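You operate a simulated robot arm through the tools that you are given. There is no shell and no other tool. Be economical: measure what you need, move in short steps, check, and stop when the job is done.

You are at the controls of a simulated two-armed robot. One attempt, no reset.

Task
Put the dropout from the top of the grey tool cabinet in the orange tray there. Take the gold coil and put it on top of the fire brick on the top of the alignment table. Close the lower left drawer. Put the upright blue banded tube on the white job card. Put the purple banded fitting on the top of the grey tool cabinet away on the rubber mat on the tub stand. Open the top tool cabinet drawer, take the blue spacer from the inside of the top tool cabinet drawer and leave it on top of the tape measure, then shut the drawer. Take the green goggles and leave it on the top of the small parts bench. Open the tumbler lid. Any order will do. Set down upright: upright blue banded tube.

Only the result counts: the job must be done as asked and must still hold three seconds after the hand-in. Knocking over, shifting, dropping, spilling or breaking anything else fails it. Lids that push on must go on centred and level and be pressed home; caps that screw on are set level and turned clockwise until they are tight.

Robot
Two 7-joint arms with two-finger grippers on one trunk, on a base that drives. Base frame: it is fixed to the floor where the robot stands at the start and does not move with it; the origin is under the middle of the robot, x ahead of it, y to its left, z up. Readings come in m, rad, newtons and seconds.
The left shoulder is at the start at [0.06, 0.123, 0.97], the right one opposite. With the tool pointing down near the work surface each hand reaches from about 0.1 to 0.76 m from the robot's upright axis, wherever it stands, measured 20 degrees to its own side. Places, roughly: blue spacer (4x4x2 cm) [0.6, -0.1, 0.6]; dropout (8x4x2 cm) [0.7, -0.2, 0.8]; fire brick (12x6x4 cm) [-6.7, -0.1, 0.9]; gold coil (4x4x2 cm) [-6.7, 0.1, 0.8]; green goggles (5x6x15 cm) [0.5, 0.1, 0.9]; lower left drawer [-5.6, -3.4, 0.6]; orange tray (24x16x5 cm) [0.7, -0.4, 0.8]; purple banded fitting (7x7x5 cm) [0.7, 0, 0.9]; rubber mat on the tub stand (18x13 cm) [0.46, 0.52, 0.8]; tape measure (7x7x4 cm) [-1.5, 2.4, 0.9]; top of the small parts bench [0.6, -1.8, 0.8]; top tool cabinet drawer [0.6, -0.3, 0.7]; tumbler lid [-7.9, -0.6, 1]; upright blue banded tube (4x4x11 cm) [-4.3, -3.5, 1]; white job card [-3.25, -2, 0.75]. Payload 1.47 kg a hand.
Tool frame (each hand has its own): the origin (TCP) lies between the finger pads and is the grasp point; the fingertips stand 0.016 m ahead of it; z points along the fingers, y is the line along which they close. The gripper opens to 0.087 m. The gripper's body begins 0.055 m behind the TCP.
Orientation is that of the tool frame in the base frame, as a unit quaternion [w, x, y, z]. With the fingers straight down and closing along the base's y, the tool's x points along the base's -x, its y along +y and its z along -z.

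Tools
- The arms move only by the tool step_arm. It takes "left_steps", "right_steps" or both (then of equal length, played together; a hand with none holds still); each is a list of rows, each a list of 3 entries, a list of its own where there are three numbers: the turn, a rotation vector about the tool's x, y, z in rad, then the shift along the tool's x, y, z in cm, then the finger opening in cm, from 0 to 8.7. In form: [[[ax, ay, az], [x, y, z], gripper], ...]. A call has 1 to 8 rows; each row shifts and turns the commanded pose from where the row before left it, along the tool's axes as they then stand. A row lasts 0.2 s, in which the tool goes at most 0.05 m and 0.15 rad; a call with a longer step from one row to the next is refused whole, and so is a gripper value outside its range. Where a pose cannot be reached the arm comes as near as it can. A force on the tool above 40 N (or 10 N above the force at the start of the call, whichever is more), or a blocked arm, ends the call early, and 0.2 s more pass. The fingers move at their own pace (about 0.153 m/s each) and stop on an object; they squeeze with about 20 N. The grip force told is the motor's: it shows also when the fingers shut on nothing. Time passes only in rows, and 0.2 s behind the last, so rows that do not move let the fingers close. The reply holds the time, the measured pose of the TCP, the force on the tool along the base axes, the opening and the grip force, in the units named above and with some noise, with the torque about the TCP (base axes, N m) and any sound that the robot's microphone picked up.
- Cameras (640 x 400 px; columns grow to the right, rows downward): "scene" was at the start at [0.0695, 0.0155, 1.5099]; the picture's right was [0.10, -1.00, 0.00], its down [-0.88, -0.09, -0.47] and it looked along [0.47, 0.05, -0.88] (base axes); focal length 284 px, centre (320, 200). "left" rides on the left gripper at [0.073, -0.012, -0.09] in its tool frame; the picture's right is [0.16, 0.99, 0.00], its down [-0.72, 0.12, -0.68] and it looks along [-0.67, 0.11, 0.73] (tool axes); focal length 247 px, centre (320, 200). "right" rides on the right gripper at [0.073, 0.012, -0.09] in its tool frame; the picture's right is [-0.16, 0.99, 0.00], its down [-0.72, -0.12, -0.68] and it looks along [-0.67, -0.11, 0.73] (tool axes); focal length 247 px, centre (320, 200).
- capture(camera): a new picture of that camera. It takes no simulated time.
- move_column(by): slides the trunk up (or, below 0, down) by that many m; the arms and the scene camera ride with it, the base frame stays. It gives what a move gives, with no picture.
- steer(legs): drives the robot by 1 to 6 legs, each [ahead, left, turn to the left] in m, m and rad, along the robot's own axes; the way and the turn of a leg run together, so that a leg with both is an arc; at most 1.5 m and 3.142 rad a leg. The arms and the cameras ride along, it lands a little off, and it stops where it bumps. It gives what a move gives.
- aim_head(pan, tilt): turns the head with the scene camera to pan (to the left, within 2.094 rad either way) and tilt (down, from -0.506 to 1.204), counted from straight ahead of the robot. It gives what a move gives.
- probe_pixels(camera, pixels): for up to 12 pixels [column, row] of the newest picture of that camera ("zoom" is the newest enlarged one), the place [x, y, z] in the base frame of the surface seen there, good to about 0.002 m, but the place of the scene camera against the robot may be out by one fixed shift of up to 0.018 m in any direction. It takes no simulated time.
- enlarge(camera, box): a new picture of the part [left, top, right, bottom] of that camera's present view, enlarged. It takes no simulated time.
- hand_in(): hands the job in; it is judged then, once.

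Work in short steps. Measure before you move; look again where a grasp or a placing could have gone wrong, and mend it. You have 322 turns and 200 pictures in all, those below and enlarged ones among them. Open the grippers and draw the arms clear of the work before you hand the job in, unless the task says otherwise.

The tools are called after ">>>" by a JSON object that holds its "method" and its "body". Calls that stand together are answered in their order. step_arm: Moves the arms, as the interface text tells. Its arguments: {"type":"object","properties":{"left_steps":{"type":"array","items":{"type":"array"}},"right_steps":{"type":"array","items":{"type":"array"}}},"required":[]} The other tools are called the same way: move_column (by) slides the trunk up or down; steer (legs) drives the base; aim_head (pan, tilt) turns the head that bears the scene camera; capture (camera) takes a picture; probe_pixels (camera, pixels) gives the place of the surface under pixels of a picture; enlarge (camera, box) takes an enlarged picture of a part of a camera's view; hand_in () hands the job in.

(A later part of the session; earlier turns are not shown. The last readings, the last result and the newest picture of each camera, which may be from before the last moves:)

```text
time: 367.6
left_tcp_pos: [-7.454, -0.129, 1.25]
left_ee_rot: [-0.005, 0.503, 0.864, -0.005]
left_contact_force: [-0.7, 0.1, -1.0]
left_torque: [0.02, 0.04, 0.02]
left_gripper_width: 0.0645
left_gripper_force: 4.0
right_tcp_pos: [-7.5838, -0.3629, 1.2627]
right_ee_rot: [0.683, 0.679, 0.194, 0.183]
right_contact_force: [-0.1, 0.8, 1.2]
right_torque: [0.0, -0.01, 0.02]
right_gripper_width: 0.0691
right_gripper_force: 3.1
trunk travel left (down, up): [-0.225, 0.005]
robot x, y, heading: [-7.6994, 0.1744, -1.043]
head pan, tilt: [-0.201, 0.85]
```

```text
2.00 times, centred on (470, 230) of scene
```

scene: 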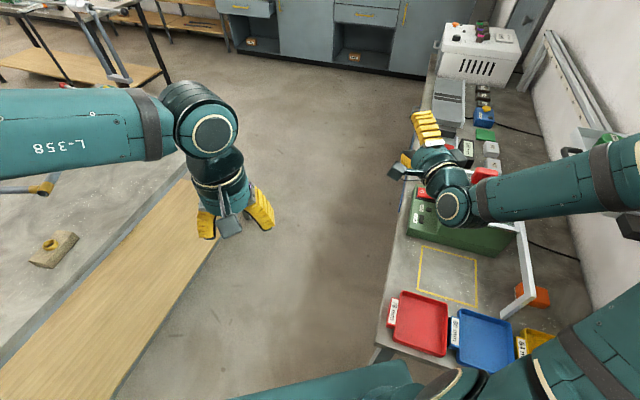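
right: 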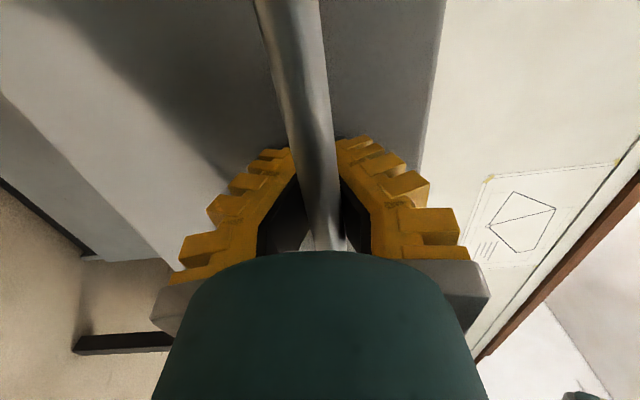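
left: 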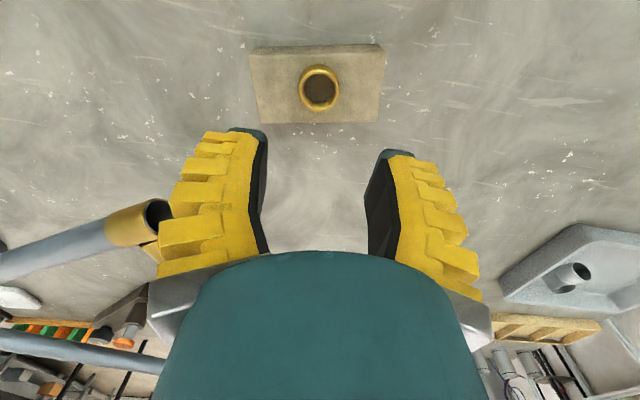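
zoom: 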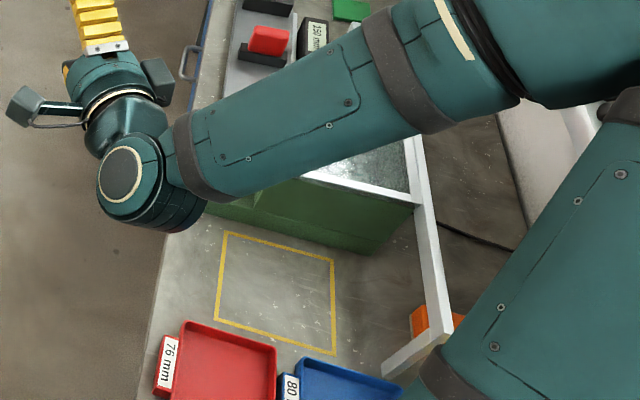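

The forearm hides it. I turn the base back left 0.9 rad so the arms are clear and look at the tumbler with the head panned right.

>>> {"method": "steer", "body": {"legs": [[0, 0, 0.9]]}}

>>> {"method": "aim_head", "body": {"pan": -1.45, "tilt": 0.75}}

>>> {"method": "enlarge", "body": {"camera": "scene", "box": [160, 60, 480, 260]}}

```text
time: 370.4
left_tcp_pos: [-7.3138, 0.1833, 1.251]
left_ee_rot: [-0.003, 0.075, 0.997, -0.007]
left_contact_force: [0.2, 0.4, -0.4]
left_torque: [-0.01, -0.01, 0.02]
left_gripper_width: 0.0645
left_gripper_force: 2.8
right_tcp_pos: [-7.2062, -0.0642, 1.2639]
right_ee_rot: [0.533, 0.526, 0.473, 0.464]
right_contact_force: [-0.2, -0.3, -0.5]
right_torque: [-0.01, -0.03, 0.02]
right_gripper_width: 0.0691
right_gripper_force: 3.1
trunk travel left (down, up): [-0.225, 0.005]
robot x, y, heading: [-7.7011, 0.1759, -0.132]
head pan, tilt: [-0.201, 0.85]
```

```text
time: 371.8
left_tcp_pos: [-7.3139, 0.1828, 1.2525]
left_ee_rot: [-0.002, 0.075, 0.997, -0.008]
left_contact_force: [-0.1, -0.2, 0.8]
left_torque: [0.01, 0.0, 0.03]
left_gripper_width: 0.0645
left_gripper_force: 3.4
right_tcp_pos: [-7.2066, -0.0641, 1.2623]
right_ee_rot: [0.533, 0.526, 0.472, 0.465]
right_contact_force: [-0.1, 0.4, -0.3]
right_torque: [0.02, 0.03, -0.03]
right_gripper_width: 0.0691
right_gripper_force: 3.0
trunk travel left (down, up): [-0.225, 0.005]
robot x, y, heading: [-7.7068, 0.1785, -0.135]
head pan, tilt: [-1.45, 0.75]
```

```text
2.00 times, centred on (320, 160) of scene
```

zoom: 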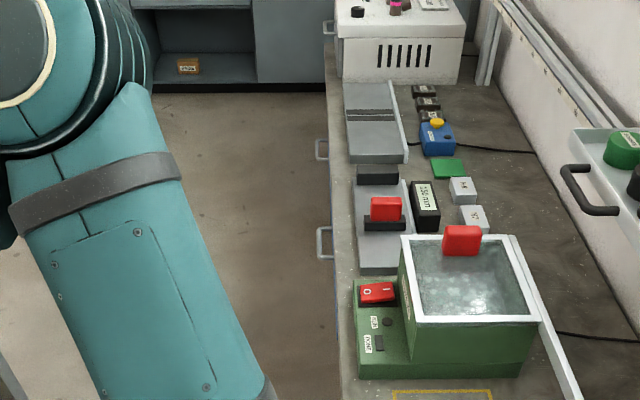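

The lid is a clear pane with white frame, red handle at its far (south) edge. I probe its geometry.

>>> {"method": "probe_pixels", "body": {"camera": "zoom", "pixels": [[405, 240], [412, 318], [535, 318], [513, 238], [462, 230], [462, 252], [445, 240], [480, 240], [470, 290], [560, 370], [380, 290], [470, 340]]}}

>>> {"method": "enlarge", "body": {"camera": "scene", "box": [340, 150, 460, 260]}}

```text
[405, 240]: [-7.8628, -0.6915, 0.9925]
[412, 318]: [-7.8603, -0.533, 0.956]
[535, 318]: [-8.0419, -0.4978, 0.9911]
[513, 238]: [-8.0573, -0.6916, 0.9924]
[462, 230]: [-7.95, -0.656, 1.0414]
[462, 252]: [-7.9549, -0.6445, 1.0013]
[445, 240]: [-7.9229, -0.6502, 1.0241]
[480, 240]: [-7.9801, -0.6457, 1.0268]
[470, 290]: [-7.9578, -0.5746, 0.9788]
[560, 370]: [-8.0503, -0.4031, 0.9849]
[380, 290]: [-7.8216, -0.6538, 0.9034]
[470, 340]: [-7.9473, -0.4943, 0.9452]
```

```text
3.64 times, centred on (400, 205) of scene
```

zoom: 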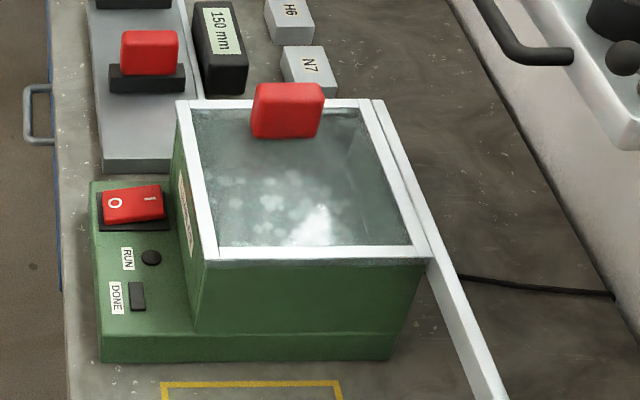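

The lid handle is at (−7.952,−0.65, z 1.0–1.04). Bench front is ≈ −7.73, so I stand in the aisle at (−7.30,−0.45) facing west.

>>> {"method": "steer", "body": {"legs": [[0.33, 0.2, 0], [0, 0, 1.6], [0, 0, 1.66]]}}

>>> {"method": "steer", "body": {"legs": [[-0.05, 0.85, 0]]}}

>>> {"method": "aim_head", "body": {"pan": 0.2, "tilt": 0.7}}

>>> {"method": "capture", "body": {"camera": "scene"}}

```text
time: 382.1
left_tcp_pos: [-7.7371, 0.2727, 1.2505]
left_ee_rot: [-0.007, 1.0, -0.014, 0.001]
left_contact_force: [0.6, 0.3, -0.3]
left_torque: [0.0, -0.05, 0.0]
left_gripper_width: 0.0647
left_gripper_force: 3.2
right_tcp_pos: [-7.8725, 0.5051, 1.2632]
right_ee_rot: [-0.496, -0.502, 0.497, 0.504]
right_contact_force: [-0.8, -0.4, 0.2]
right_torque: [-0.02, 0.01, -0.01]
right_gripper_width: 0.0691
right_gripper_force: 3.4
trunk travel left (down, up): [-0.225, 0.005]
robot x, y, heading: [-7.3523, 0.3275, 3.128]
head pan, tilt: [-1.45, 0.75]
```

```text
time: 390.1
left_tcp_pos: [-7.7, -0.5859, 1.2514]
left_ee_rot: [-0.007, 1.0, -0.014, 0.002]
left_contact_force: [0.2, 0.1, 0.3]
left_torque: [0.02, 0.03, -0.01]
left_gripper_width: 0.0644
left_gripper_force: 3.4
right_tcp_pos: [-7.8347, -0.3533, 1.2635]
right_ee_rot: [-0.496, -0.503, 0.497, 0.504]
right_contact_force: [-0.5, 0.3, -0.7]
right_torque: [-0.01, -0.01, 0.0]
right_gripper_width: 0.069
right_gripper_force: 2.4
trunk travel left (down, up): [-0.225, 0.005]
robot x, y, heading: [-7.3146, -0.5329, 3.127]
head pan, tilt: [-1.45, 0.75]
```

```text
time: 391.8
left_tcp_pos: [-7.701, -0.5843, 1.2513]
left_ee_rot: [-0.007, 1.0, -0.014, 0.002]
left_contact_force: [0.0, 0.2, -1.0]
left_torque: [0.01, -0.02, -0.01]
left_gripper_width: 0.0648
left_gripper_force: 3.5
right_tcp_pos: [-7.8347, -0.3536, 1.2637]
right_ee_rot: [-0.496, -0.503, 0.497, 0.504]
right_contact_force: [0.3, -0.2, 0.6]
right_torque: [-0.03, 0.01, 0.01]
right_gripper_width: 0.0689
right_gripper_force: 2.6
trunk travel left (down, up): [-0.225, 0.005]
robot x, y, heading: [-7.3147, -0.5304, 3.128]
head pan, tilt: [0.201, 0.7]
```

```text
26 pictures are left
```

scene: 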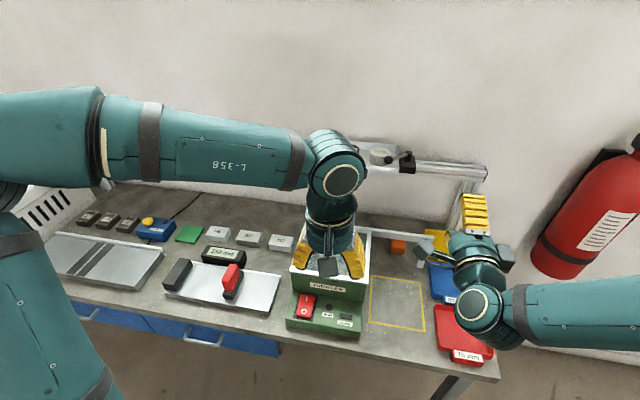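

Extinguisher is intact. I bring the left hand above the red handle and look through its camera.

>>> {"method": "step_arm", "body": {"left_steps": [[[0, 0, 0], [-4.2, 1.08, 0], 5], [[0, 0, 0], [-4.2, 1.08, 0], 5], [[0, 0, 0], [-4.2, 1.08, 0], 5], [[0, 0, 0], [-4.2, 1.08, 0], 5], [[0, 0, 0], [-4.2, 1.08, 0], 5], [[0, 0, 0], [-4.2, 1.08, 0], 5], [[0, 0, 0], [0, 0, 4.8], 5], [[0, 0, 0], [0, 0, 4.8], 5]]}}

>>> {"method": "capture", "body": {"camera": "left"}}

```text
time: 393.6
left_tcp_pos: [-7.9545, -0.6429, 1.1514]
left_ee_rot: [-0.007, 1.0, -0.014, 0.002]
left_contact_force: [-0.1, 0.5, -0.5]
left_torque: [-0.01, -0.04, -0.02]
left_gripper_width: 0.0555
left_gripper_force: 4.2
right_tcp_pos: [-7.8356, -0.354, 1.2626]
right_ee_rot: [-0.496, -0.503, 0.497, 0.504]
right_contact_force: [-0.3, 0.0, 0.3]
right_torque: [0.0, 0.01, 0.01]
right_gripper_width: 0.0692
right_gripper_force: 2.9
trunk travel left (down, up): [-0.225, 0.005]
robot x, y, heading: [-7.3071, -0.5327, 3.125]
head pan, tilt: [0.201, 0.7]
```

```text
25 pictures are left
```

left: 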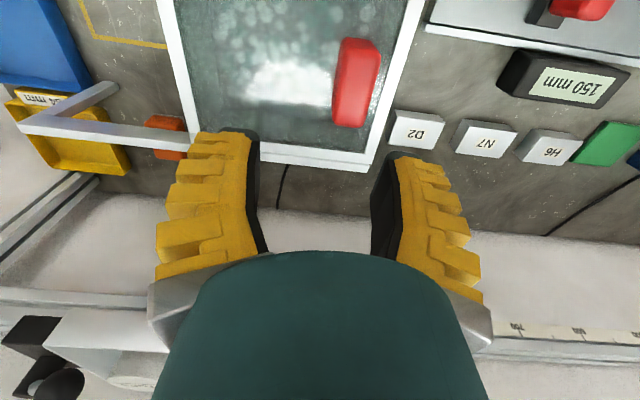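

>>> {"method": "probe_pixels", "body": {"camera": "left", "pixels": [[357, 85], [340, 85], [376, 80], [357, 45], [352, 122], [270, 155], [180, 100], [395, 120], [100, 130]]}}

```text
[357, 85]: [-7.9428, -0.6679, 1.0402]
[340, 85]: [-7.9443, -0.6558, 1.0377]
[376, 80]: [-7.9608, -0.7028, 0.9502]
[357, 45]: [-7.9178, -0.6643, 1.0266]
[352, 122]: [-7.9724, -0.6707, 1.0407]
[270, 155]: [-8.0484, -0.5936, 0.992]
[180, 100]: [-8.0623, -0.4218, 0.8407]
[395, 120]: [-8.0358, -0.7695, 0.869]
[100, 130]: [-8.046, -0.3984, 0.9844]
```

Handle centre (−7.945,−0.667), top 1.04. I align, descend to z≈1.028 and close on it.

>>> {"method": "step_arm", "body": {"left_steps": [[[0, 0, 0], [0.95, 2.4, 2], 5], [[0, 0, 0], [0, 0, 4.5], 5], [[0, 0, 0], [0, 0, 4], 5], [[0, 0, 0], [0, 0, 1.8], 5], [[0, 0, 0], [0, 0, 0], 2], [[0, 0, 0], [0, 0, 0], 0], [[0, 0, 0], [0, 0, 0], 0]]}}

>>> {"method": "step_arm", "body": {"left_steps": [[[0, 0, 0], [0, -1, 0], 0], [[0, 0, 0], [0, -1, 0], 0], [[0, 0, 0], [0, -1, 0], 0], [[0, 0, 0], [0, 0, 0], 0]]}}

```text
time: 395.1
left_tcp_pos: [-7.9437, -0.6654, 1.031]
left_ee_rot: [-0.007, 1.0, -0.014, 0.0]
left_contact_force: [-2.0, -2.6, 7.5]
left_torque: [-0.02, 0.1, 0.48]
left_gripper_width: 0.0221
left_gripper_force: 29.9
right_tcp_pos: [-7.8345, -0.3544, 1.2632]
right_ee_rot: [-0.496, -0.503, 0.496, 0.505]
right_contact_force: [-0.2, -0.6, -0.1]
right_torque: [0.03, 0.01, 0.03]
right_gripper_width: 0.0693
right_gripper_force: 2.2
trunk travel left (down, up): [-0.225, 0.005]
robot x, y, heading: [-7.3146, -0.528, 3.132]
head pan, tilt: [0.201, 0.7]
```

```text
time: 396.1
left_tcp_pos: [-7.9444, -0.6346, 1.0304]
left_ee_rot: [-0.007, 1.0, -0.014, 0.001]
left_contact_force: [-10.9, -0.9, 7.5]
left_torque: [-0.01, 0.37, 0.45]
left_gripper_width: 0.0222
left_gripper_force: 30.5
right_tcp_pos: [-7.8362, -0.3538, 1.2633]
right_ee_rot: [-0.497, -0.503, 0.497, 0.504]
right_contact_force: [0.3, 0.1, -0.1]
right_torque: [-0.02, 0.04, -0.01]
right_gripper_width: 0.0692
right_gripper_force: 3.0
trunk travel left (down, up): [-0.225, 0.005]
robot x, y, heading: [-7.3143, -0.5335, 3.128]
head pan, tilt: [0.201, 0.7]
```

The lid slides freely north. I move the right hand out of the way, then slide further.

>>> {"method": "step_arm", "body": {"right_steps": [[[0, 0, 0], [-3, 0, -3], 6.5], [[0, 0, 0], [-3, 0, -3], 6.5], [[0, 0, 0], [-3, 0, -3], 6.5], [[0, 0, 0], [-3, 0, -3], 6.5]]}}

>>> {"method": "step_arm", "body": {"left_steps": [[[0, 0, 0], [0, -2.5, 0], 0], [[0, 0, 0], [0, -2.5, 0], 0], [[0, 0, 0], [0, -2.5, 0], 0], [[0, 0, 0], [0, -2.5, 0], 0], [[0, 0, 0], [0, -2.5, 0], 0], [[0, 0, 0], [0, -2.5, 0], 0], [[0, 0, 0], [0, -2, 0], 0]]}}

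>>> {"method": "capture", "body": {"camera": "scene"}}

```text
time: 397.1
left_tcp_pos: [-7.9449, -0.6361, 1.0303]
left_ee_rot: [-0.008, 1.0, -0.014, 0.001]
left_contact_force: [-14.0, 0.6, 8.5]
left_torque: [-0.02, 0.62, 0.49]
left_gripper_width: 0.0225
left_gripper_force: 30.0
right_tcp_pos: [-7.7945, -0.2106, 1.2802]
right_ee_rot: [0.497, 0.504, -0.496, -0.503]
right_contact_force: [-1.1, -0.5, 0.3]
right_torque: [0.0, 0.0, 0.03]
right_gripper_width: 0.069
right_gripper_force: 2.9
right hand out of reach, approached as far as the arm can: row 1, 2, 3, 4
trunk travel left (down, up): [-0.225, 0.005]
robot x, y, heading: [-7.311, -0.5338, 3.132]
head pan, tilt: [0.201, 0.7]
```

```text
time: 398.8
left_tcp_pos: [-7.9404, -0.4837, 1.0303]
left_ee_rot: [0.005, 1.0, -0.006, 0.004]
left_contact_force: [1.3, -14.1, 2.0]
left_torque: [0.02, 0.26, 0.02]
left_gripper_width: 0.0231
left_gripper_force: 30.3
right_tcp_pos: [-7.793, -0.2118, 1.28]
right_ee_rot: [0.498, 0.505, -0.495, -0.502]
right_contact_force: [-0.1, 0.2, 0.1]
right_torque: [0.0, 0.02, 0.06]
right_gripper_width: 0.0691
right_gripper_force: 3.0
trunk travel left (down, up): [-0.225, 0.005]
robot x, y, heading: [-7.3125, -0.5292, 3.135]
head pan, tilt: [0.201, 0.7]
stopped in row 7 (left hand): the force on the tool passed its limit at 45 N (the readings are from after the stop); the commanded pose is now the measured one
```

```text
24 pictures are left
```

scene: 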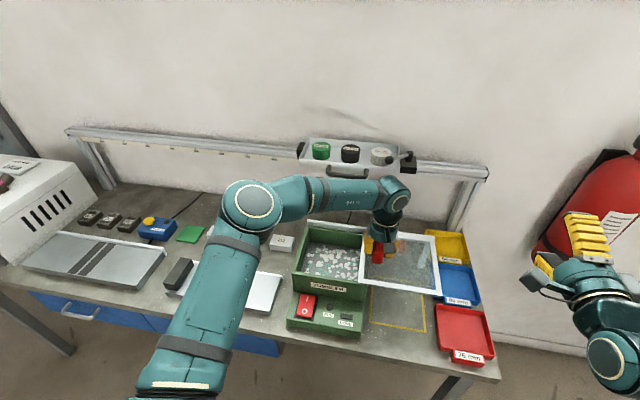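

The lid is slid fully open (end stop reached). I release the handle and raise the left hand.

>>> {"method": "step_arm", "body": {"left_steps": [[[0, 0, 0], [0, 0, 0], 3], [[0, 0, 0], [0, 0, 0], 5.5], [[0, 0, 0], [0, 0, 0], 5.5], [[0, 0, 0], [0, 0, -4], 5.5], [[0, 0, 0], [0, 0, -4.8], 5.5], [[0, 0, 0], [0, 0, -4.8], 5.5], [[0, 0, 0], [0, 0, -4.8], 5.5], [[0, 0, 0], [0, 0, -4.8], 5.5]]}}

>>> {"method": "step_arm", "body": {"left_steps": [[[0, 0, 0], [4.5, 1, 0], 5.5], [[0, 0, 0], [4.5, 1, 0], 5.5], [[0, 0, 0], [4.5, 1, 0], 5.5], [[0, 0, 0], [4.5, 1, 0], 5.5], [[0, 0, 0], [4.5, 1, 0], 5.5]]}}

>>> {"method": "enlarge", "body": {"camera": "scene", "box": [260, 190, 500, 370]}}

```text
time: 400.6
left_tcp_pos: [-7.9406, -0.4781, 1.2618]
left_ee_rot: [0.003, 1.0, -0.009, 0.005]
left_contact_force: [0.6, 0.5, -0.7]
left_torque: [0.0, 0.03, -0.01]
left_gripper_width: 0.0599
left_gripper_force: 3.7
right_tcp_pos: [-7.7928, -0.2122, 1.2812]
right_ee_rot: [0.497, 0.504, -0.497, -0.503]
right_contact_force: [0.2, 0.0, 0.2]
right_torque: [0.03, 0.02, -0.01]
right_gripper_width: 0.0692
right_gripper_force: 2.6
trunk travel left (down, up): [-0.225, 0.005]
robot x, y, heading: [-7.3149, -0.5304, 3.128]
head pan, tilt: [0.201, 0.7]
```

```text
time: 401.8
left_tcp_pos: [-7.7149, -0.5354, 1.2648]
left_ee_rot: [0.003, 1.0, -0.008, 0.004]
left_contact_force: [0.7, -0.2, -0.2]
left_torque: [-0.03, 0.0, -0.03]
left_gripper_width: 0.06
left_gripper_force: 3.6
right_tcp_pos: [-7.7916, -0.2131, 1.2813]
right_ee_rot: [0.498, 0.504, -0.495, -0.503]
right_contact_force: [-0.9, -0.1, 0.7]
right_torque: [0.02, -0.02, -0.01]
right_gripper_width: 0.0691
right_gripper_force: 2.9
trunk travel left (down, up): [-0.225, 0.005]
robot x, y, heading: [-7.3124, -0.5322, 3.131]
head pan, tilt: [0.201, 0.7]
```

```text
2.22 times, centred on (380, 280) of scene
```

zoom: 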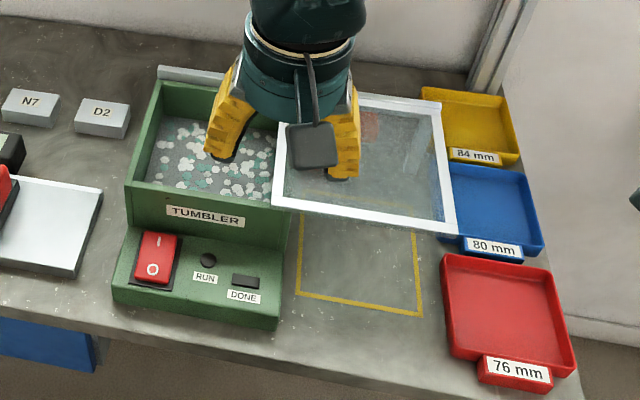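

The tumbler is open. Now south through the aisle toward the cabinets: drive to (−5.65,−2.3), facing south, and look.

>>> {"method": "steer", "body": {"legs": [[0, 1.4, 0], [0, 0, 1.58], [0, 1.45, 0], [0.35, 0.2, 0]]}}

>>> {"method": "aim_head", "body": {"pan": 0.25, "tilt": 0.6}}

>>> {"method": "capture", "body": {"camera": "scene"}}

```text
time: 432.8
left_tcp_pos: [-5.6354, -2.663, 1.2648]
left_ee_rot: [-0.002, 0.704, 0.711, 0.004]
left_contact_force: [-0.2, -0.1, -0.5]
left_torque: [0.01, 0.04, -0.01]
left_gripper_width: 0.0596
left_gripper_force: 3.3
right_tcp_pos: [-5.9548, -2.7473, 1.2795]
right_ee_rot: [0.707, 0.707, 0.015, 0.005]
right_contact_force: [0.2, -0.6, -0.8]
right_torque: [0.02, -0.01, 0.02]
right_gripper_width: 0.0692
right_gripper_force: 3.0
trunk travel left (down, up): [-0.225, 0.005]
robot x, y, heading: [-5.6504, -2.2596, -1.557]
head pan, tilt: [0.201, 0.7]
```

```text
time: 433.4
left_tcp_pos: [-5.6338, -2.6627, 1.2639]
left_ee_rot: [-0.002, 0.703, 0.711, 0.004]
left_contact_force: [-1.2, 0.4, -0.1]
left_torque: [0.01, 0.01, -0.01]
left_gripper_width: 0.06
left_gripper_force: 4.1
right_tcp_pos: [-5.9549, -2.7487, 1.2811]
right_ee_rot: [0.706, 0.708, 0.016, 0.006]
right_contact_force: [-0.5, 0.4, 0.1]
right_torque: [0.02, 0.0, -0.04]
right_gripper_width: 0.0688
right_gripper_force: 2.5
trunk travel left (down, up): [-0.225, 0.005]
robot x, y, heading: [-5.647, -2.2597, -1.554]
head pan, tilt: [0.25, 0.6]
```

```text
22 pictures are left
```

scene: 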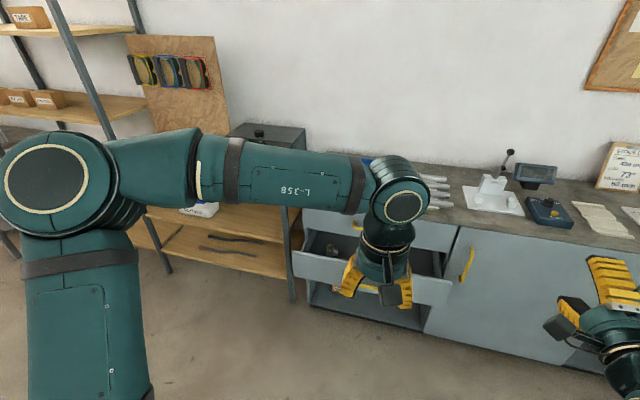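

The open lower-left drawer is at px (290–450, 250–310), behind the left hand. I probe its front panel and the cabinet face.

>>> {"method": "probe_pixels", "body": {"camera": "scene", "pixels": [[310, 265], [335, 272], [430, 292], [440, 285], [500, 290], [320, 225], [360, 225], [470, 265], [330, 250], [320, 300], [400, 312]]}}

```text
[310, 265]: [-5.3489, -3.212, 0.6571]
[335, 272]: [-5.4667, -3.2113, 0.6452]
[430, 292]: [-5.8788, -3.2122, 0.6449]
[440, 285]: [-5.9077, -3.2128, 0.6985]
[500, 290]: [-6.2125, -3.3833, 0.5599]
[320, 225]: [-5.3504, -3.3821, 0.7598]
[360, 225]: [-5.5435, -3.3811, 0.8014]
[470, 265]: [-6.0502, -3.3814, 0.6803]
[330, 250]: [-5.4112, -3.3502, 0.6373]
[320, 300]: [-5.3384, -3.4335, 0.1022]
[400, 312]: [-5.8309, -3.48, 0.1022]
```

Drawer front is at y −3.212, cabinet face −3.382. I lower the trunk and set the right hand (closed, pointing forward) at panel height.

>>> {"method": "move_column", "body": {"by": -0.2}}

>>> {"method": "step_arm", "body": {"right_steps": [[[0, 0, 0], [2.2, -4.3, 0], 3], [[0, 0, 0], [2.2, -4.3, 0], 1], [[0, 0, 0], [2.2, -4.3, 0], 0], [[0, 0, 0], [2.2, -4.3, 0], 0], [[0, 0, 0], [2.2, -4.3, 0], 0]]}}

>>> {"method": "step_arm", "body": {"right_steps": [[[0, 0, 0], [2.2, -4.3, 0], 0], [[0, 0, 0], [2.2, -4.3, 0], 0], [[0, 0, 0], [2.2, -4.3, 0], 0], [[0, 0, 0], [2.2, -4.3, 0], 0], [[0, 0, 0], [2.0, -4.3, 0], 0]]}}

>>> {"method": "steer", "body": {"legs": [[0.4, 0, -0.015]]}}

>>> {"method": "capture", "body": {"camera": "scene"}}

```text
time: 435.6
left_tcp_pos: [-5.6357, -2.6621, 1.0636]
left_ee_rot: [-0.001, 0.704, 0.711, 0.004]
left_contact_force: [-0.1, 0.3, -0.8]
left_torque: [0.04, -0.02, 0.0]
left_gripper_width: 0.06
left_gripper_force: 4.3
right_tcp_pos: [-5.9547, -2.747, 1.0809]
right_ee_rot: [0.707, 0.707, 0.016, 0.006]
right_contact_force: [-0.2, 0.3, -0.1]
right_torque: [0.02, 0.0, 0.0]
right_gripper_width: 0.0693
right_gripper_force: 2.9
trunk travel left (down, up): [-0.025, 0.205]
robot x, y, heading: [-5.6477, -2.26, -1.556]
head pan, tilt: [0.25, 0.6]
```

```text
time: 436.8
left_tcp_pos: [-5.6355, -2.6626, 1.0632]
left_ee_rot: [-0.001, 0.703, 0.711, 0.005]
left_contact_force: [-0.4, 0.2, 0.1]
left_torque: [-0.01, 0.01, -0.01]
left_gripper_width: 0.0602
left_gripper_force: 3.4
right_tcp_pos: [-5.8572, -2.7639, 0.8615]
right_ee_rot: [0.707, 0.707, 0.015, 0.006]
right_contact_force: [0.0, -0.5, 0.5]
right_torque: [0.04, -0.02, -0.01]
right_gripper_width: 0.0
right_gripper_force: 19.7
right hand out of reach, approached as far as the arm can: row 1, 2
trunk travel left (down, up): [-0.025, 0.205]
robot x, y, heading: [-5.6449, -2.2606, -1.552]
head pan, tilt: [0.25, 0.6]
```

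```text
time: 438.0
left_tcp_pos: [-5.635, -2.6638, 1.0637]
left_ee_rot: [-0.002, 0.704, 0.711, 0.004]
left_contact_force: [0.1, -0.1, -0.5]
left_torque: [0.01, 0.04, 0.0]
left_gripper_width: 0.06
left_gripper_force: 4.0
right_tcp_pos: [-5.7504, -2.7601, 0.6467]
right_ee_rot: [0.707, 0.707, 0.015, 0.005]
right_contact_force: [0.5, -0.1, 0.3]
right_torque: [0.0, -0.02, 0.02]
right_gripper_width: 0.0
right_gripper_force: 20.0
trunk travel left (down, up): [-0.025, 0.205]
robot x, y, heading: [-5.6505, -2.2624, -1.556]
head pan, tilt: [0.25, 0.6]
```

```text
time: 440.5
left_tcp_pos: [-5.6357, -3.0704, 1.064]
left_ee_rot: [-0.001, 0.707, 0.707, 0.004]
left_contact_force: [1.2, -0.5, -0.1]
left_torque: [0.0, 0.01, 0.01]
left_gripper_width: 0.0601
left_gripper_force: 3.5
right_tcp_pos: [-5.7531, -3.1664, 0.6456]
right_ee_rot: [0.707, 0.707, 0.011, 0.001]
right_contact_force: [0.4, -1.0, -0.4]
right_torque: [0.02, -0.03, 0.01]
right_gripper_width: 0.0
right_gripper_force: 19.9
trunk travel left (down, up): [-0.025, 0.205]
robot x, y, heading: [-5.647, -2.6637, -1.572]
head pan, tilt: [0.25, 0.6]
```

```text
21 pictures are left
```

scene: 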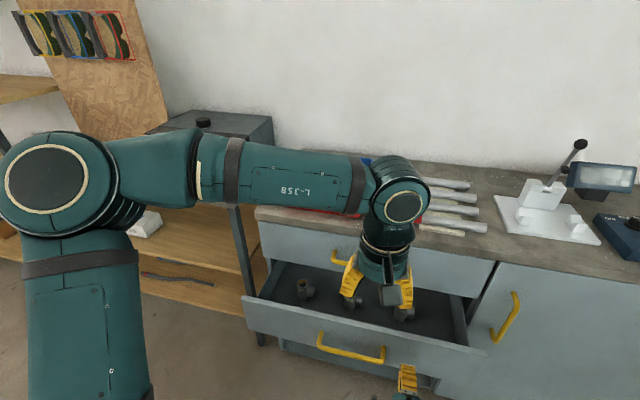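

The hand is beside the yellow handle at panel height. I push slowly with the arm.

>>> {"method": "step_arm", "body": {"right_steps": [[[0, 0, 0], [0, 0, 2.5], 0], [[0, 0, 0], [0, 0, 2], 0], [[0, 0, 0], [0, 0, 2], 0], [[0, 0, 0], [0, 0, 2], 0], [[0, 0, 0], [0, 0, 2], 0], [[0, 0, 0], [0, 0, 2], 0], [[0, 0, 0], [0, 0, 2], 0], [[0, 0, 0], [0, 0, 2], 0]]}}

>>> {"method": "step_arm", "body": {"right_steps": [[[0, 0, 0], [0, 0, 1.5], 0], [[0, 0, 0], [0, 0, 1], 0], [[0, 0, 0], [0, 0, 1], 0], [[0, 0, 0], [0, 0, 1], 0], [[0, 0, 0], [0, 0, 1], 0], [[0, 0, 0], [0, 0, 0], 0]]}}

```text
time: 442.3
left_tcp_pos: [-5.6365, -3.0698, 1.0649]
left_ee_rot: [-0.001, 0.708, 0.706, 0.005]
left_contact_force: [0.6, -0.9, 0.5]
left_torque: [-0.02, 0.0, -0.01]
left_gripper_width: 0.0599
left_gripper_force: 3.3
right_tcp_pos: [-5.7504, -3.3308, 0.6474]
right_ee_rot: [0.707, 0.707, 0.011, 0.002]
right_contact_force: [0.5, 0.0, -0.3]
right_torque: [0.0, 0.01, 0.01]
right_gripper_width: 0.0
right_gripper_force: 28.4
trunk travel left (down, up): [-0.025, 0.205]
robot x, y, heading: [-5.6464, -2.6667, -1.565]
head pan, tilt: [0.25, 0.6]
```

```text
time: 443.5
left_tcp_pos: [-5.6366, -3.0676, 1.0646]
left_ee_rot: [-0.001, 0.708, 0.706, 0.004]
left_contact_force: [0.1, -1.3, -0.6]
left_torque: [0.02, 0.01, 0.01]
left_gripper_width: 0.0601
left_gripper_force: 3.1
right_tcp_pos: [-5.7499, -3.3779, 0.6454]
right_ee_rot: [0.707, 0.708, 0.011, 0.002]
right_contact_force: [-0.7, 22.3, 10.8]
right_torque: [-0.07, 0.11, -0.23]
right_gripper_width: 0.0059
right_gripper_force: 28.8
trunk travel left (down, up): [-0.025, 0.205]
robot x, y, heading: [-5.6446, -2.6647, -1.564]
head pan, tilt: [0.25, 0.6]
stopped in row 5 (right hand): the force on the tool passed its limit at 52 N (the readings are from after the stop); the commanded pose is now the measured one
```

It stopped hard at the end (52 N). I pull back and verify the face is flush.

>>> {"method": "step_arm", "body": {"right_steps": [[[0, 0, 0], [0, 0, -3], 0], [[0, 0, 0], [0, 0, -4], 0], [[0, 0, 0], [0, 0, -4.5], 0], [[0, 0, 0], [0, 0, -4.5], 0], [[0, 0, 0], [0, 0, -4.5], 0]]}}

>>> {"method": "capture", "body": {"camera": "scene"}}

>>> {"method": "probe_pixels", "body": {"camera": "scene", "pixels": [[290, 320], [280, 300], [320, 310], [420, 335], [290, 235], [330, 245], [520, 330], [450, 250]]}}

```text
time: 444.7
left_tcp_pos: [-5.6374, -3.0684, 1.0631]
left_ee_rot: [0.0, 0.709, 0.705, 0.004]
left_contact_force: [0.1, -0.5, -0.5]
left_torque: [0.01, 0.02, -0.01]
left_gripper_width: 0.0599
left_gripper_force: 3.6
right_tcp_pos: [-5.7534, -3.1742, 0.6467]
right_ee_rot: [0.706, 0.708, 0.012, 0.002]
right_contact_force: [0.4, -0.1, -0.1]
right_torque: [0.03, 0.02, 0.02]
right_gripper_width: 0.0
right_gripper_force: 28.3
trunk travel left (down, up): [-0.025, 0.205]
robot x, y, heading: [-5.6452, -2.662, -1.566]
head pan, tilt: [0.25, 0.6]
```

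```text
20 pictures are left
```

scene: 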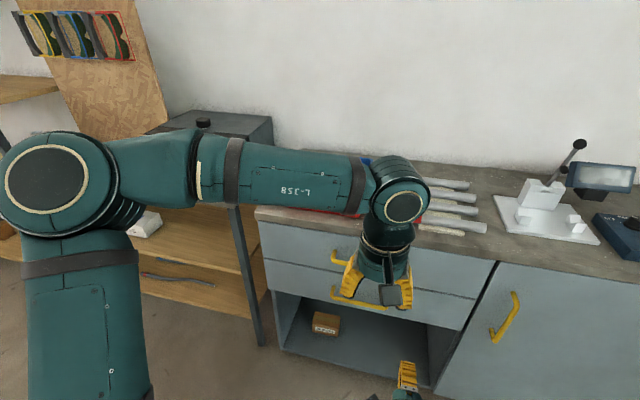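

```text
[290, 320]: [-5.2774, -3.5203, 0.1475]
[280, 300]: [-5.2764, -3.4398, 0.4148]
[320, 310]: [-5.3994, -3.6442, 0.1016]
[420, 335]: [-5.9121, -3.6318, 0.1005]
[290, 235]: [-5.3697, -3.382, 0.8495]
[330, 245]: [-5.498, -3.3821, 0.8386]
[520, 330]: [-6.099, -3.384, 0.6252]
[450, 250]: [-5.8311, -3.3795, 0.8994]
```

>>> {"method": "probe_pixels", "body": {"camera": "scene", "pixels": [[290, 275], [310, 282], [440, 310], [290, 250]]}}

```text
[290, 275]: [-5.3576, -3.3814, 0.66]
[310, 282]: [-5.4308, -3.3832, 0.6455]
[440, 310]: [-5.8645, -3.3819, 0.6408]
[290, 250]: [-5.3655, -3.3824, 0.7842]
```

Drawer flush. Next the tube at (−4.3,−3.5): I raise the right hand and trunk, back off, drive east and look.

>>> {"method": "step_arm", "body": {"right_steps": [[[0, 0, 0], [0, 4.8, 0], 2], [[0, 0, 0], [0, 4.8, 0], 4], [[0, 0, 0], [0, 4.8, 0], 6], [[0, 0, 0], [0, 4.8, 0], 6], [[0, 0, 0], [0, 4.8, 0], 6], [[0, 0, 0], [0, 4.8, 0], 6], [[0, 0, 0], [0, 4.8, 0], 6], [[0, 0, 0], [0, 4.8, 0], 6]]}}

>>> {"method": "move_column", "body": {"by": 0.1}}

>>> {"method": "steer", "body": {"legs": [[-0.3, 0, 0], [0, 1.25, 0]]}}

>>> {"method": "aim_head", "body": {"pan": 0.1, "tilt": 0.55}}

>>> {"method": "capture", "body": {"camera": "scene"}}

```text
time: 446.5
left_tcp_pos: [-5.6371, -3.0684, 1.0661]
left_ee_rot: [-0.001, 0.709, 0.706, 0.003]
left_contact_force: [-0.2, 1.0, 5.6]
left_torque: [-0.09, 0.23, 0.06]
left_gripper_width: 0.0614
left_gripper_force: 4.8
right_tcp_pos: [-5.7474, -3.1796, 1.0283]
right_ee_rot: [0.704, 0.71, 0.011, 0.001]
right_contact_force: [-0.7, 0.1, -6.4]
right_torque: [-0.59, 0.4, -0.06]
right_gripper_width: 0.0646
right_gripper_force: 3.5
right hand out of reach, approached as far as the arm can: row 8
trunk travel left (down, up): [-0.025, 0.205]
robot x, y, heading: [-5.6462, -2.6683, -1.567]
head pan, tilt: [0.25, 0.6]
```

```text
time: 447.9
left_tcp_pos: [-5.6365, -3.0706, 1.1641]
left_ee_rot: [-0.002, 0.708, 0.706, 0.004]
left_contact_force: [0.3, -3.7, 9.9]
left_torque: [-0.14, 0.38, 0.17]
left_gripper_width: 0.0633
left_gripper_force: 5.0
right_tcp_pos: [-5.7463, -3.1811, 1.1286]
right_ee_rot: [0.706, 0.708, 0.012, 0.002]
right_contact_force: [-0.4, 2.2, -11.0]
right_torque: [-1.16, 0.73, 0.24]
right_gripper_width: 0.0646
right_gripper_force: 3.6
trunk travel left (down, up): [-0.125, 0.105]
robot x, y, heading: [-5.6467, -2.6655, -1.57]
head pan, tilt: [0.25, 0.6]
```

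```text
time: 454.5
left_tcp_pos: [-5.2039, -2.769, 1.1644]
left_ee_rot: [-0.001, 0.709, 0.705, 0.005]
left_contact_force: [-1.7, -0.4, 1.1]
left_torque: [0.02, -0.03, 0.02]
left_gripper_width: 0.0607
left_gripper_force: 4.3
right_tcp_pos: [-5.3141, -2.8801, 1.128]
right_ee_rot: [0.704, 0.71, 0.009, 0.001]
right_contact_force: [-0.6, 0.4, -1.7]
right_torque: [-0.1, 0.08, 0.04]
right_gripper_width: 0.0644
right_gripper_force: 3.3
trunk travel left (down, up): [-0.125, 0.105]
robot x, y, heading: [-5.2115, -2.3647, -1.572]
head pan, tilt: [0.25, 0.6]
stopped in leg 2: the robot was blocked; the commanded pose is now the measured one
```

```text
time: 455.2
left_tcp_pos: [-5.2013, -2.7674, 1.1648]
left_ee_rot: [-0.002, 0.709, 0.706, 0.005]
left_contact_force: [0.3, 0.8, 3.4]
left_torque: [-0.05, 0.16, -0.02]
left_gripper_width: 0.0613
left_gripper_force: 4.4
right_tcp_pos: [-5.3122, -2.881, 1.1289]
right_ee_rot: [0.705, 0.709, 0.011, 0.0]
right_contact_force: [0.8, -0.9, -2.4]
right_torque: [-0.35, 0.26, -0.15]
right_gripper_width: 0.0647
right_gripper_force: 3.7
trunk travel left (down, up): [-0.125, 0.105]
robot x, y, heading: [-5.211, -2.3645, -1.572]
head pan, tilt: [0.099, 0.55]
```

```text
19 pictures are left
```

scene: 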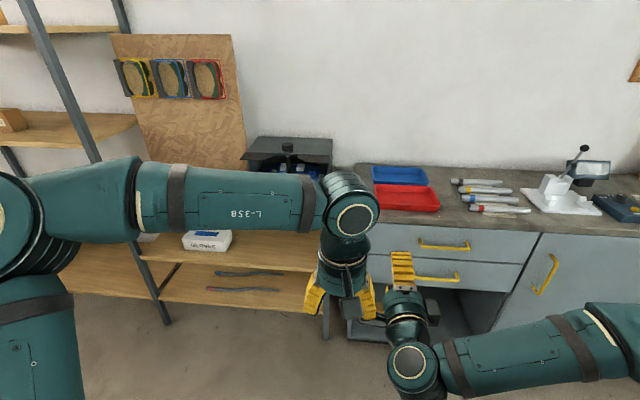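

The hands touch, and the base was blocked on its left. I separate the hands and probe the shelf post and surroundings.

>>> {"method": "step_arm", "body": {"right_steps": [[[0, 0, 0], [-4, 0, 0], 6], [[0, 0, 0], [-4, 0, 0], 6], [[0, 0, 0], [-4, 0, 0], 6]]}}

>>> {"method": "probe_pixels", "body": {"camera": "scene", "pixels": [[166, 322], [90, 150], [70, 125], [285, 145], [205, 240], [230, 260], [60, 290], [200, 330], [325, 335], [10, 28], [20, 150]]}}

>>> {"method": "aim_head", "body": {"pan": 1.0, "tilt": 0.6}}

>>> {"method": "capture", "body": {"camera": "scene"}}

```text
time: 456.0
left_tcp_pos: [-5.2025, -2.7672, 1.1652]
left_ee_rot: [-0.002, 0.709, 0.705, 0.005]
left_contact_force: [-0.6, 0.2, 0.3]
left_torque: [0.0, -0.03, 0.01]
left_gripper_width: 0.0598
left_gripper_force: 3.2
right_tcp_pos: [-5.4316, -2.8893, 1.1307]
right_ee_rot: [0.705, 0.709, 0.01, 0.0]
right_contact_force: [-0.2, 0.0, 0.7]
right_torque: [0.02, -0.01, -0.01]
right_gripper_width: 0.0643
right_gripper_force: 3.4
right hand out of reach, approached as far as the arm can: row 1
trunk travel left (down, up): [-0.125, 0.105]
robot x, y, heading: [-5.2053, -2.3621, -1.571]
head pan, tilt: [0.099, 0.55]
```

```text
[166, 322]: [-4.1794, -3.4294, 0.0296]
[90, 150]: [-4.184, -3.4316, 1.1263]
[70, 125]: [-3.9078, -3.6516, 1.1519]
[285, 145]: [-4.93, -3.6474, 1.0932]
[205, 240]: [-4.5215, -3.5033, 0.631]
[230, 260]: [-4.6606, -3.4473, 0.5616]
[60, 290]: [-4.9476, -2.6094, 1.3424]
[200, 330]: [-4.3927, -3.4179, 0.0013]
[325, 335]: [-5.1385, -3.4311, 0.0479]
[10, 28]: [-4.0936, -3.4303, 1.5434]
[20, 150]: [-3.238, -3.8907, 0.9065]
```

```text
time: 457.2
left_tcp_pos: [-5.2022, -2.7681, 1.1651]
left_ee_rot: [-0.002, 0.708, 0.706, 0.005]
left_contact_force: [0.5, 0.5, -0.7]
left_torque: [0.0, -0.03, -0.01]
left_gripper_width: 0.0599
left_gripper_force: 3.2
right_tcp_pos: [-5.4305, -2.8889, 1.1305]
right_ee_rot: [0.704, 0.71, 0.01, 0.0]
right_contact_force: [0.4, 0.0, -0.6]
right_torque: [-0.01, -0.01, -0.01]
right_gripper_width: 0.0645
right_gripper_force: 3.5
trunk travel left (down, up): [-0.125, 0.105]
robot x, y, heading: [-5.2098, -2.3625, -1.57]
head pan, tilt: [1.0, 0.6]
```

```text
18 pictures are left
```

scene: 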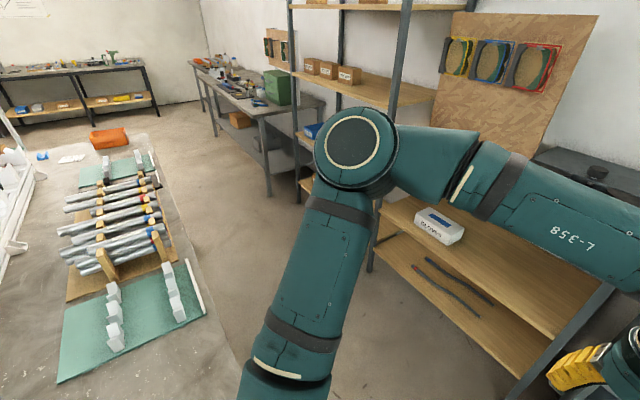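

A table with tubes lies to my left (its corner blocked me). I probe its edges and the shelf items, looking for the tube near (−4.3,−3.5,1.0).

>>> {"method": "probe_pixels", "body": {"camera": "scene", "pixels": [[190, 310], [240, 385], [60, 380], [70, 158], [130, 140], [312, 130], [300, 150], [385, 190], [440, 225], [205, 315], [160, 200], [320, 60]]}}

>>> {"method": "enlarge", "body": {"camera": "scene", "box": [270, 80, 470, 280]}}

```text
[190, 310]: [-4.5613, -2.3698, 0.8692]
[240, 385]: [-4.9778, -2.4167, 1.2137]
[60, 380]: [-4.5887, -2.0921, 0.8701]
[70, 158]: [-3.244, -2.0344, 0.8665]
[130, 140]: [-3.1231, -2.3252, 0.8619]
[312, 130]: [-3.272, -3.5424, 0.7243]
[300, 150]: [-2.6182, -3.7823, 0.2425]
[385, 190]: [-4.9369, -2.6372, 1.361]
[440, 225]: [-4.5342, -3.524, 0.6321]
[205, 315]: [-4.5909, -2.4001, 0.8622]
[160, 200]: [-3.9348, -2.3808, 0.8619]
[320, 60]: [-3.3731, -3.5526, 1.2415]
```

```text
2.00 times, centred on (370, 180) of scene
```

zoom: 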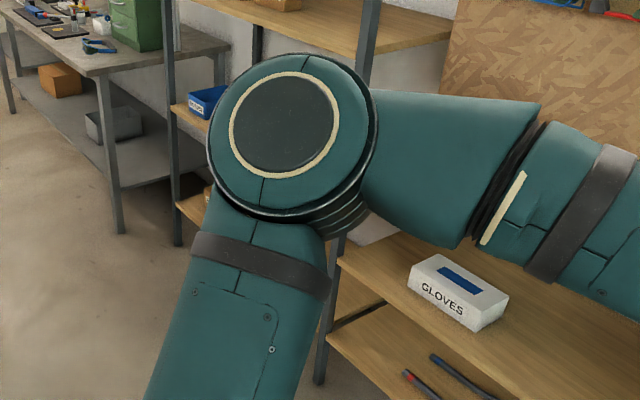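

The tube must be behind my arm on the shelf. I move south into the aisle (y −2.85), then east to x −4.5, and look again.

>>> {"method": "steer", "body": {"legs": [[0.485, 0, 0], [0, 0.7, 0]]}}

>>> {"method": "aim_head", "body": {"pan": 0.15, "tilt": 0.55}}

>>> {"method": "capture", "body": {"camera": "scene"}}

```text
time: 466.2
left_tcp_pos: [-4.503, -3.2542, 1.1644]
left_ee_rot: [-0.002, 0.708, 0.707, 0.005]
left_contact_force: [-0.7, -0.3, -0.2]
left_torque: [0.01, 0.0, -0.01]
left_gripper_width: 0.0603
left_gripper_force: 3.0
right_tcp_pos: [-4.7313, -3.3753, 1.1306]
right_ee_rot: [0.704, 0.71, 0.01, 0.001]
right_contact_force: [0.4, 0.5, -0.4]
right_torque: [-0.01, -0.01, 0.01]
right_gripper_width: 0.0644
right_gripper_force: 3.2
trunk travel left (down, up): [-0.125, 0.105]
robot x, y, heading: [-4.5104, -2.8516, -1.571]
head pan, tilt: [1.0, 0.6]
```

```text
time: 467.4
left_tcp_pos: [-4.502, -3.253, 1.1656]
left_ee_rot: [-0.002, 0.708, 0.706, 0.006]
left_contact_force: [-1.0, 0.1, -0.2]
left_torque: [-0.02, -0.05, 0.0]
left_gripper_width: 0.0599
left_gripper_force: 3.1
right_tcp_pos: [-4.7306, -3.3739, 1.1313]
right_ee_rot: [0.705, 0.709, 0.01, 0.0]
right_contact_force: [0.5, -0.4, -0.1]
right_torque: [-0.02, 0.0, 0.01]
right_gripper_width: 0.0644
right_gripper_force: 3.5
trunk travel left (down, up): [-0.125, 0.105]
robot x, y, heading: [-4.5127, -2.8532, -1.573]
head pan, tilt: [0.15, 0.55]
```

```text
16 pictures are left
```

scene: 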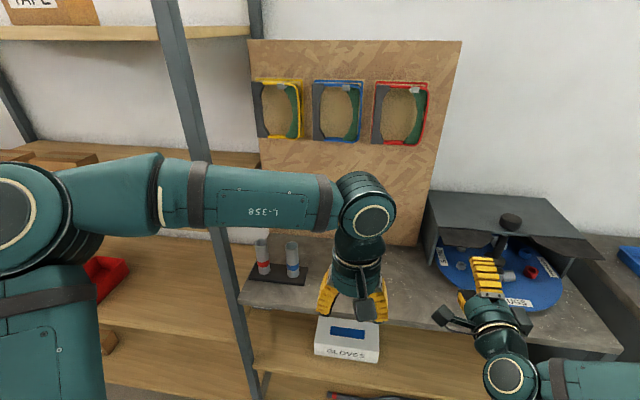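

The blue-banded tube is at px (292,260) next to a red-banded one. I probe both.

>>> {"method": "enlarge", "body": {"camera": "scene", "box": [230, 220, 350, 310]}}

>>> {"method": "probe_pixels", "body": {"camera": "scene", "pixels": [[292, 242], [292, 262], [292, 275], [262, 241], [262, 262], [300, 280], [250, 275], [240, 300], [310, 295], [210, 160], [285, 243], [299, 243]]}}

```text
4.44 times, centred on (290, 265) of scene
```

zoom: 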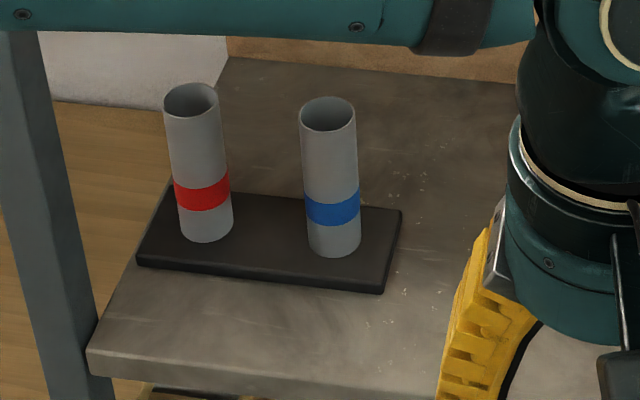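

```text
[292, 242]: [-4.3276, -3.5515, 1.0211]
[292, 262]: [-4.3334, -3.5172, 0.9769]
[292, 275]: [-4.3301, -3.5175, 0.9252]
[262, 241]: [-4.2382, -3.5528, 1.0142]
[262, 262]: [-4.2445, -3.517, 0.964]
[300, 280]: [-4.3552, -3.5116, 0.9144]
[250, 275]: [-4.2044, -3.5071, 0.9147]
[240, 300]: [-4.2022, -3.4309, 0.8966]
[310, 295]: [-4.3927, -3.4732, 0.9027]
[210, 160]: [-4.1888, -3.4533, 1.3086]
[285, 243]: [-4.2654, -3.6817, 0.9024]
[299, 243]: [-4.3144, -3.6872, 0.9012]
```

Blue tube axis ≈(−4.330,−3.536), z 0.914–1.02; red neighbour 8.7 cm away, shelf post at (−4.19,−3.44). I retract the right hand, step 0.1 m closer, and bring the left hand above the tube.

>>> {"method": "step_arm", "body": {"right_steps": [[[0, 0, 0], [0, 1, -4], 6], [[0, 0, 0], [0, 1, -4], 6], [[0, 0, 0], [0, 1, -4], 6]]}}

>>> {"method": "steer", "body": {"legs": [[0.1, -0.05, 0]]}}

>>> {"method": "step_arm", "body": {"left_steps": [[[0, 0, 0], [0, 4.4, 0], 5], [[0, 0, 0], [0, 4.4, 0], 5], [[0, 0, 0], [-3, 4, 0], 5], [[0, 0, 0], [-3, 3.5, 0], 5], [[0, 0, 0], [-3, 3, 0], 5], [[0, 0, 0], [-4, 2, 0], 5], [[0, 0, 0], [0, 0, 0], 5]]}}

>>> {"method": "capture", "body": {"camera": "left"}}

```text
time: 468.2
left_tcp_pos: [-4.5013, -3.2523, 1.1651]
left_ee_rot: [-0.002, 0.708, 0.706, 0.004]
left_contact_force: [0.6, 0.4, 0.3]
left_torque: [0.0, 0.01, 0.01]
left_gripper_width: 0.0599
left_gripper_force: 3.2
right_tcp_pos: [-4.7526, -3.3621, 1.168]
right_ee_rot: [0.705, 0.71, 0.01, 0.001]
right_contact_force: [-0.1, 0.5, 0.3]
right_torque: [-0.04, -0.04, 0.0]
right_gripper_width: 0.0645
right_gripper_force: 3.5
right hand out of reach, approached as far as the arm can: row 1, 2, 3
trunk travel left (down, up): [-0.125, 0.105]
robot x, y, heading: [-4.508, -2.8509, -1.575]
head pan, tilt: [0.15, 0.55]
```

```text
time: 469.4
left_tcp_pos: [-4.5521, -3.3543, 1.1641]
left_ee_rot: [-0.002, 0.708, 0.706, 0.006]
left_contact_force: [-0.5, 0.2, -0.8]
left_torque: [0.05, -0.03, -0.03]
left_gripper_width: 0.0602
left_gripper_force: 4.0
right_tcp_pos: [-4.8038, -3.4645, 1.1653]
right_ee_rot: [0.705, 0.709, 0.01, 0.001]
right_contact_force: [0.2, -0.6, 0.0]
right_torque: [0.01, 0.02, 0.01]
right_gripper_width: 0.0645
right_gripper_force: 3.4
trunk travel left (down, up): [-0.125, 0.105]
robot x, y, heading: [-4.5601, -2.9468, -1.576]
head pan, tilt: [0.15, 0.55]
```

```text
time: 471.0
left_tcp_pos: [-4.3388, -3.4829, 1.1638]
left_ee_rot: [-0.001, 0.709, 0.705, 0.005]
left_contact_force: [0.3, -0.3, -0.1]
left_torque: [-0.04, -0.01, 0.04]
left_gripper_width: 0.0552
left_gripper_force: 3.6
right_tcp_pos: [-4.8032, -3.4626, 1.1681]
right_ee_rot: [0.705, 0.709, 0.01, 0.001]
right_contact_force: [0.8, 0.7, 0.3]
right_torque: [0.02, -0.01, -0.01]
right_gripper_width: 0.0647
right_gripper_force: 3.5
trunk travel left (down, up): [-0.125, 0.105]
robot x, y, heading: [-4.5553, -2.948, -1.572]
head pan, tilt: [0.15, 0.55]
```

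```text
14 pictures are left
```

left: 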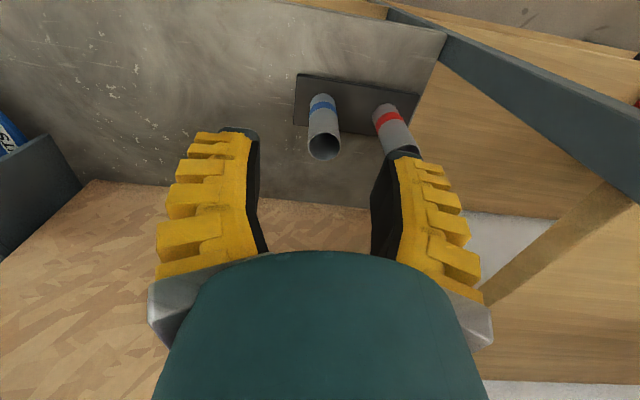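

Blue tube mouth at (324,146). I probe rim points and the red tube.

>>> {"method": "probe_pixels", "body": {"camera": "left", "pixels": [[309, 146], [339, 146], [324, 133], [324, 159], [385, 110], [372, 115], [324, 108], [300, 100]]}}

```text
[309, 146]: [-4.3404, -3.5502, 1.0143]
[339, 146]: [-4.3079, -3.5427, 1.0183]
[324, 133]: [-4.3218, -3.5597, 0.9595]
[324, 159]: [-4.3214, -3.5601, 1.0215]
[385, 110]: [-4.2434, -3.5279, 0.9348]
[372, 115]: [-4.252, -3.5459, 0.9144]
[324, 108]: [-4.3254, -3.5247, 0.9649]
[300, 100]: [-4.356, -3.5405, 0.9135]
```

Axis ≈(−4.324,−3.5425). I align and descend to z≈0.985, then close.

>>> {"method": "step_arm", "body": {"left_steps": [[[0, 0, 0], [-3, 0.75, 0], 5], [[0, 0, 0], [-2.96, 0.75, 0], 5], [[0, 0, 0], [0, 0, 4.5], 5], [[0, 0, 0], [0, 0, 4.5], 5], [[0, 0, 0], [0, 0, 4.5], 5], [[0, 0, 0], [0, 0, 4.4], 5], [[0, 0, 0], [0, 0, 0], 5]]}}

>>> {"method": "capture", "body": {"camera": "left"}}

```text
time: 472.6
left_tcp_pos: [-4.3256, -3.5408, 0.9853]
left_ee_rot: [-0.001, 0.708, 0.706, 0.005]
left_contact_force: [-0.5, 0.2, 1.1]
left_torque: [0.01, -0.04, -0.01]
left_gripper_width: 0.0551
left_gripper_force: 3.2
right_tcp_pos: [-4.8032, -3.4626, 1.1669]
right_ee_rot: [0.705, 0.71, 0.011, 0.001]
right_contact_force: [0.3, -0.8, -0.2]
right_torque: [0.05, 0.01, -0.01]
right_gripper_width: 0.0646
right_gripper_force: 3.2
trunk travel left (down, up): [-0.125, 0.105]
robot x, y, heading: [-4.5619, -2.95, -1.573]
head pan, tilt: [0.15, 0.55]
```

```text
13 pictures are left
```

left: 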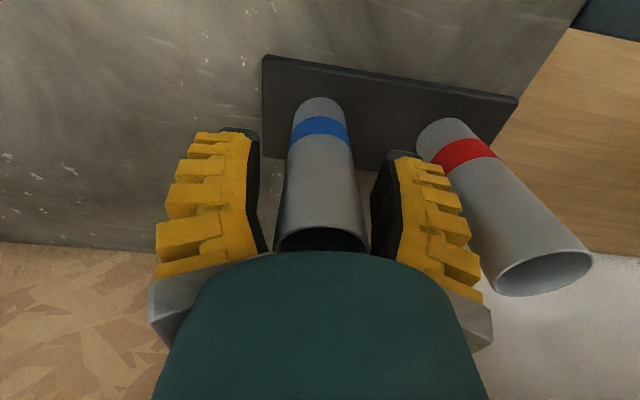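

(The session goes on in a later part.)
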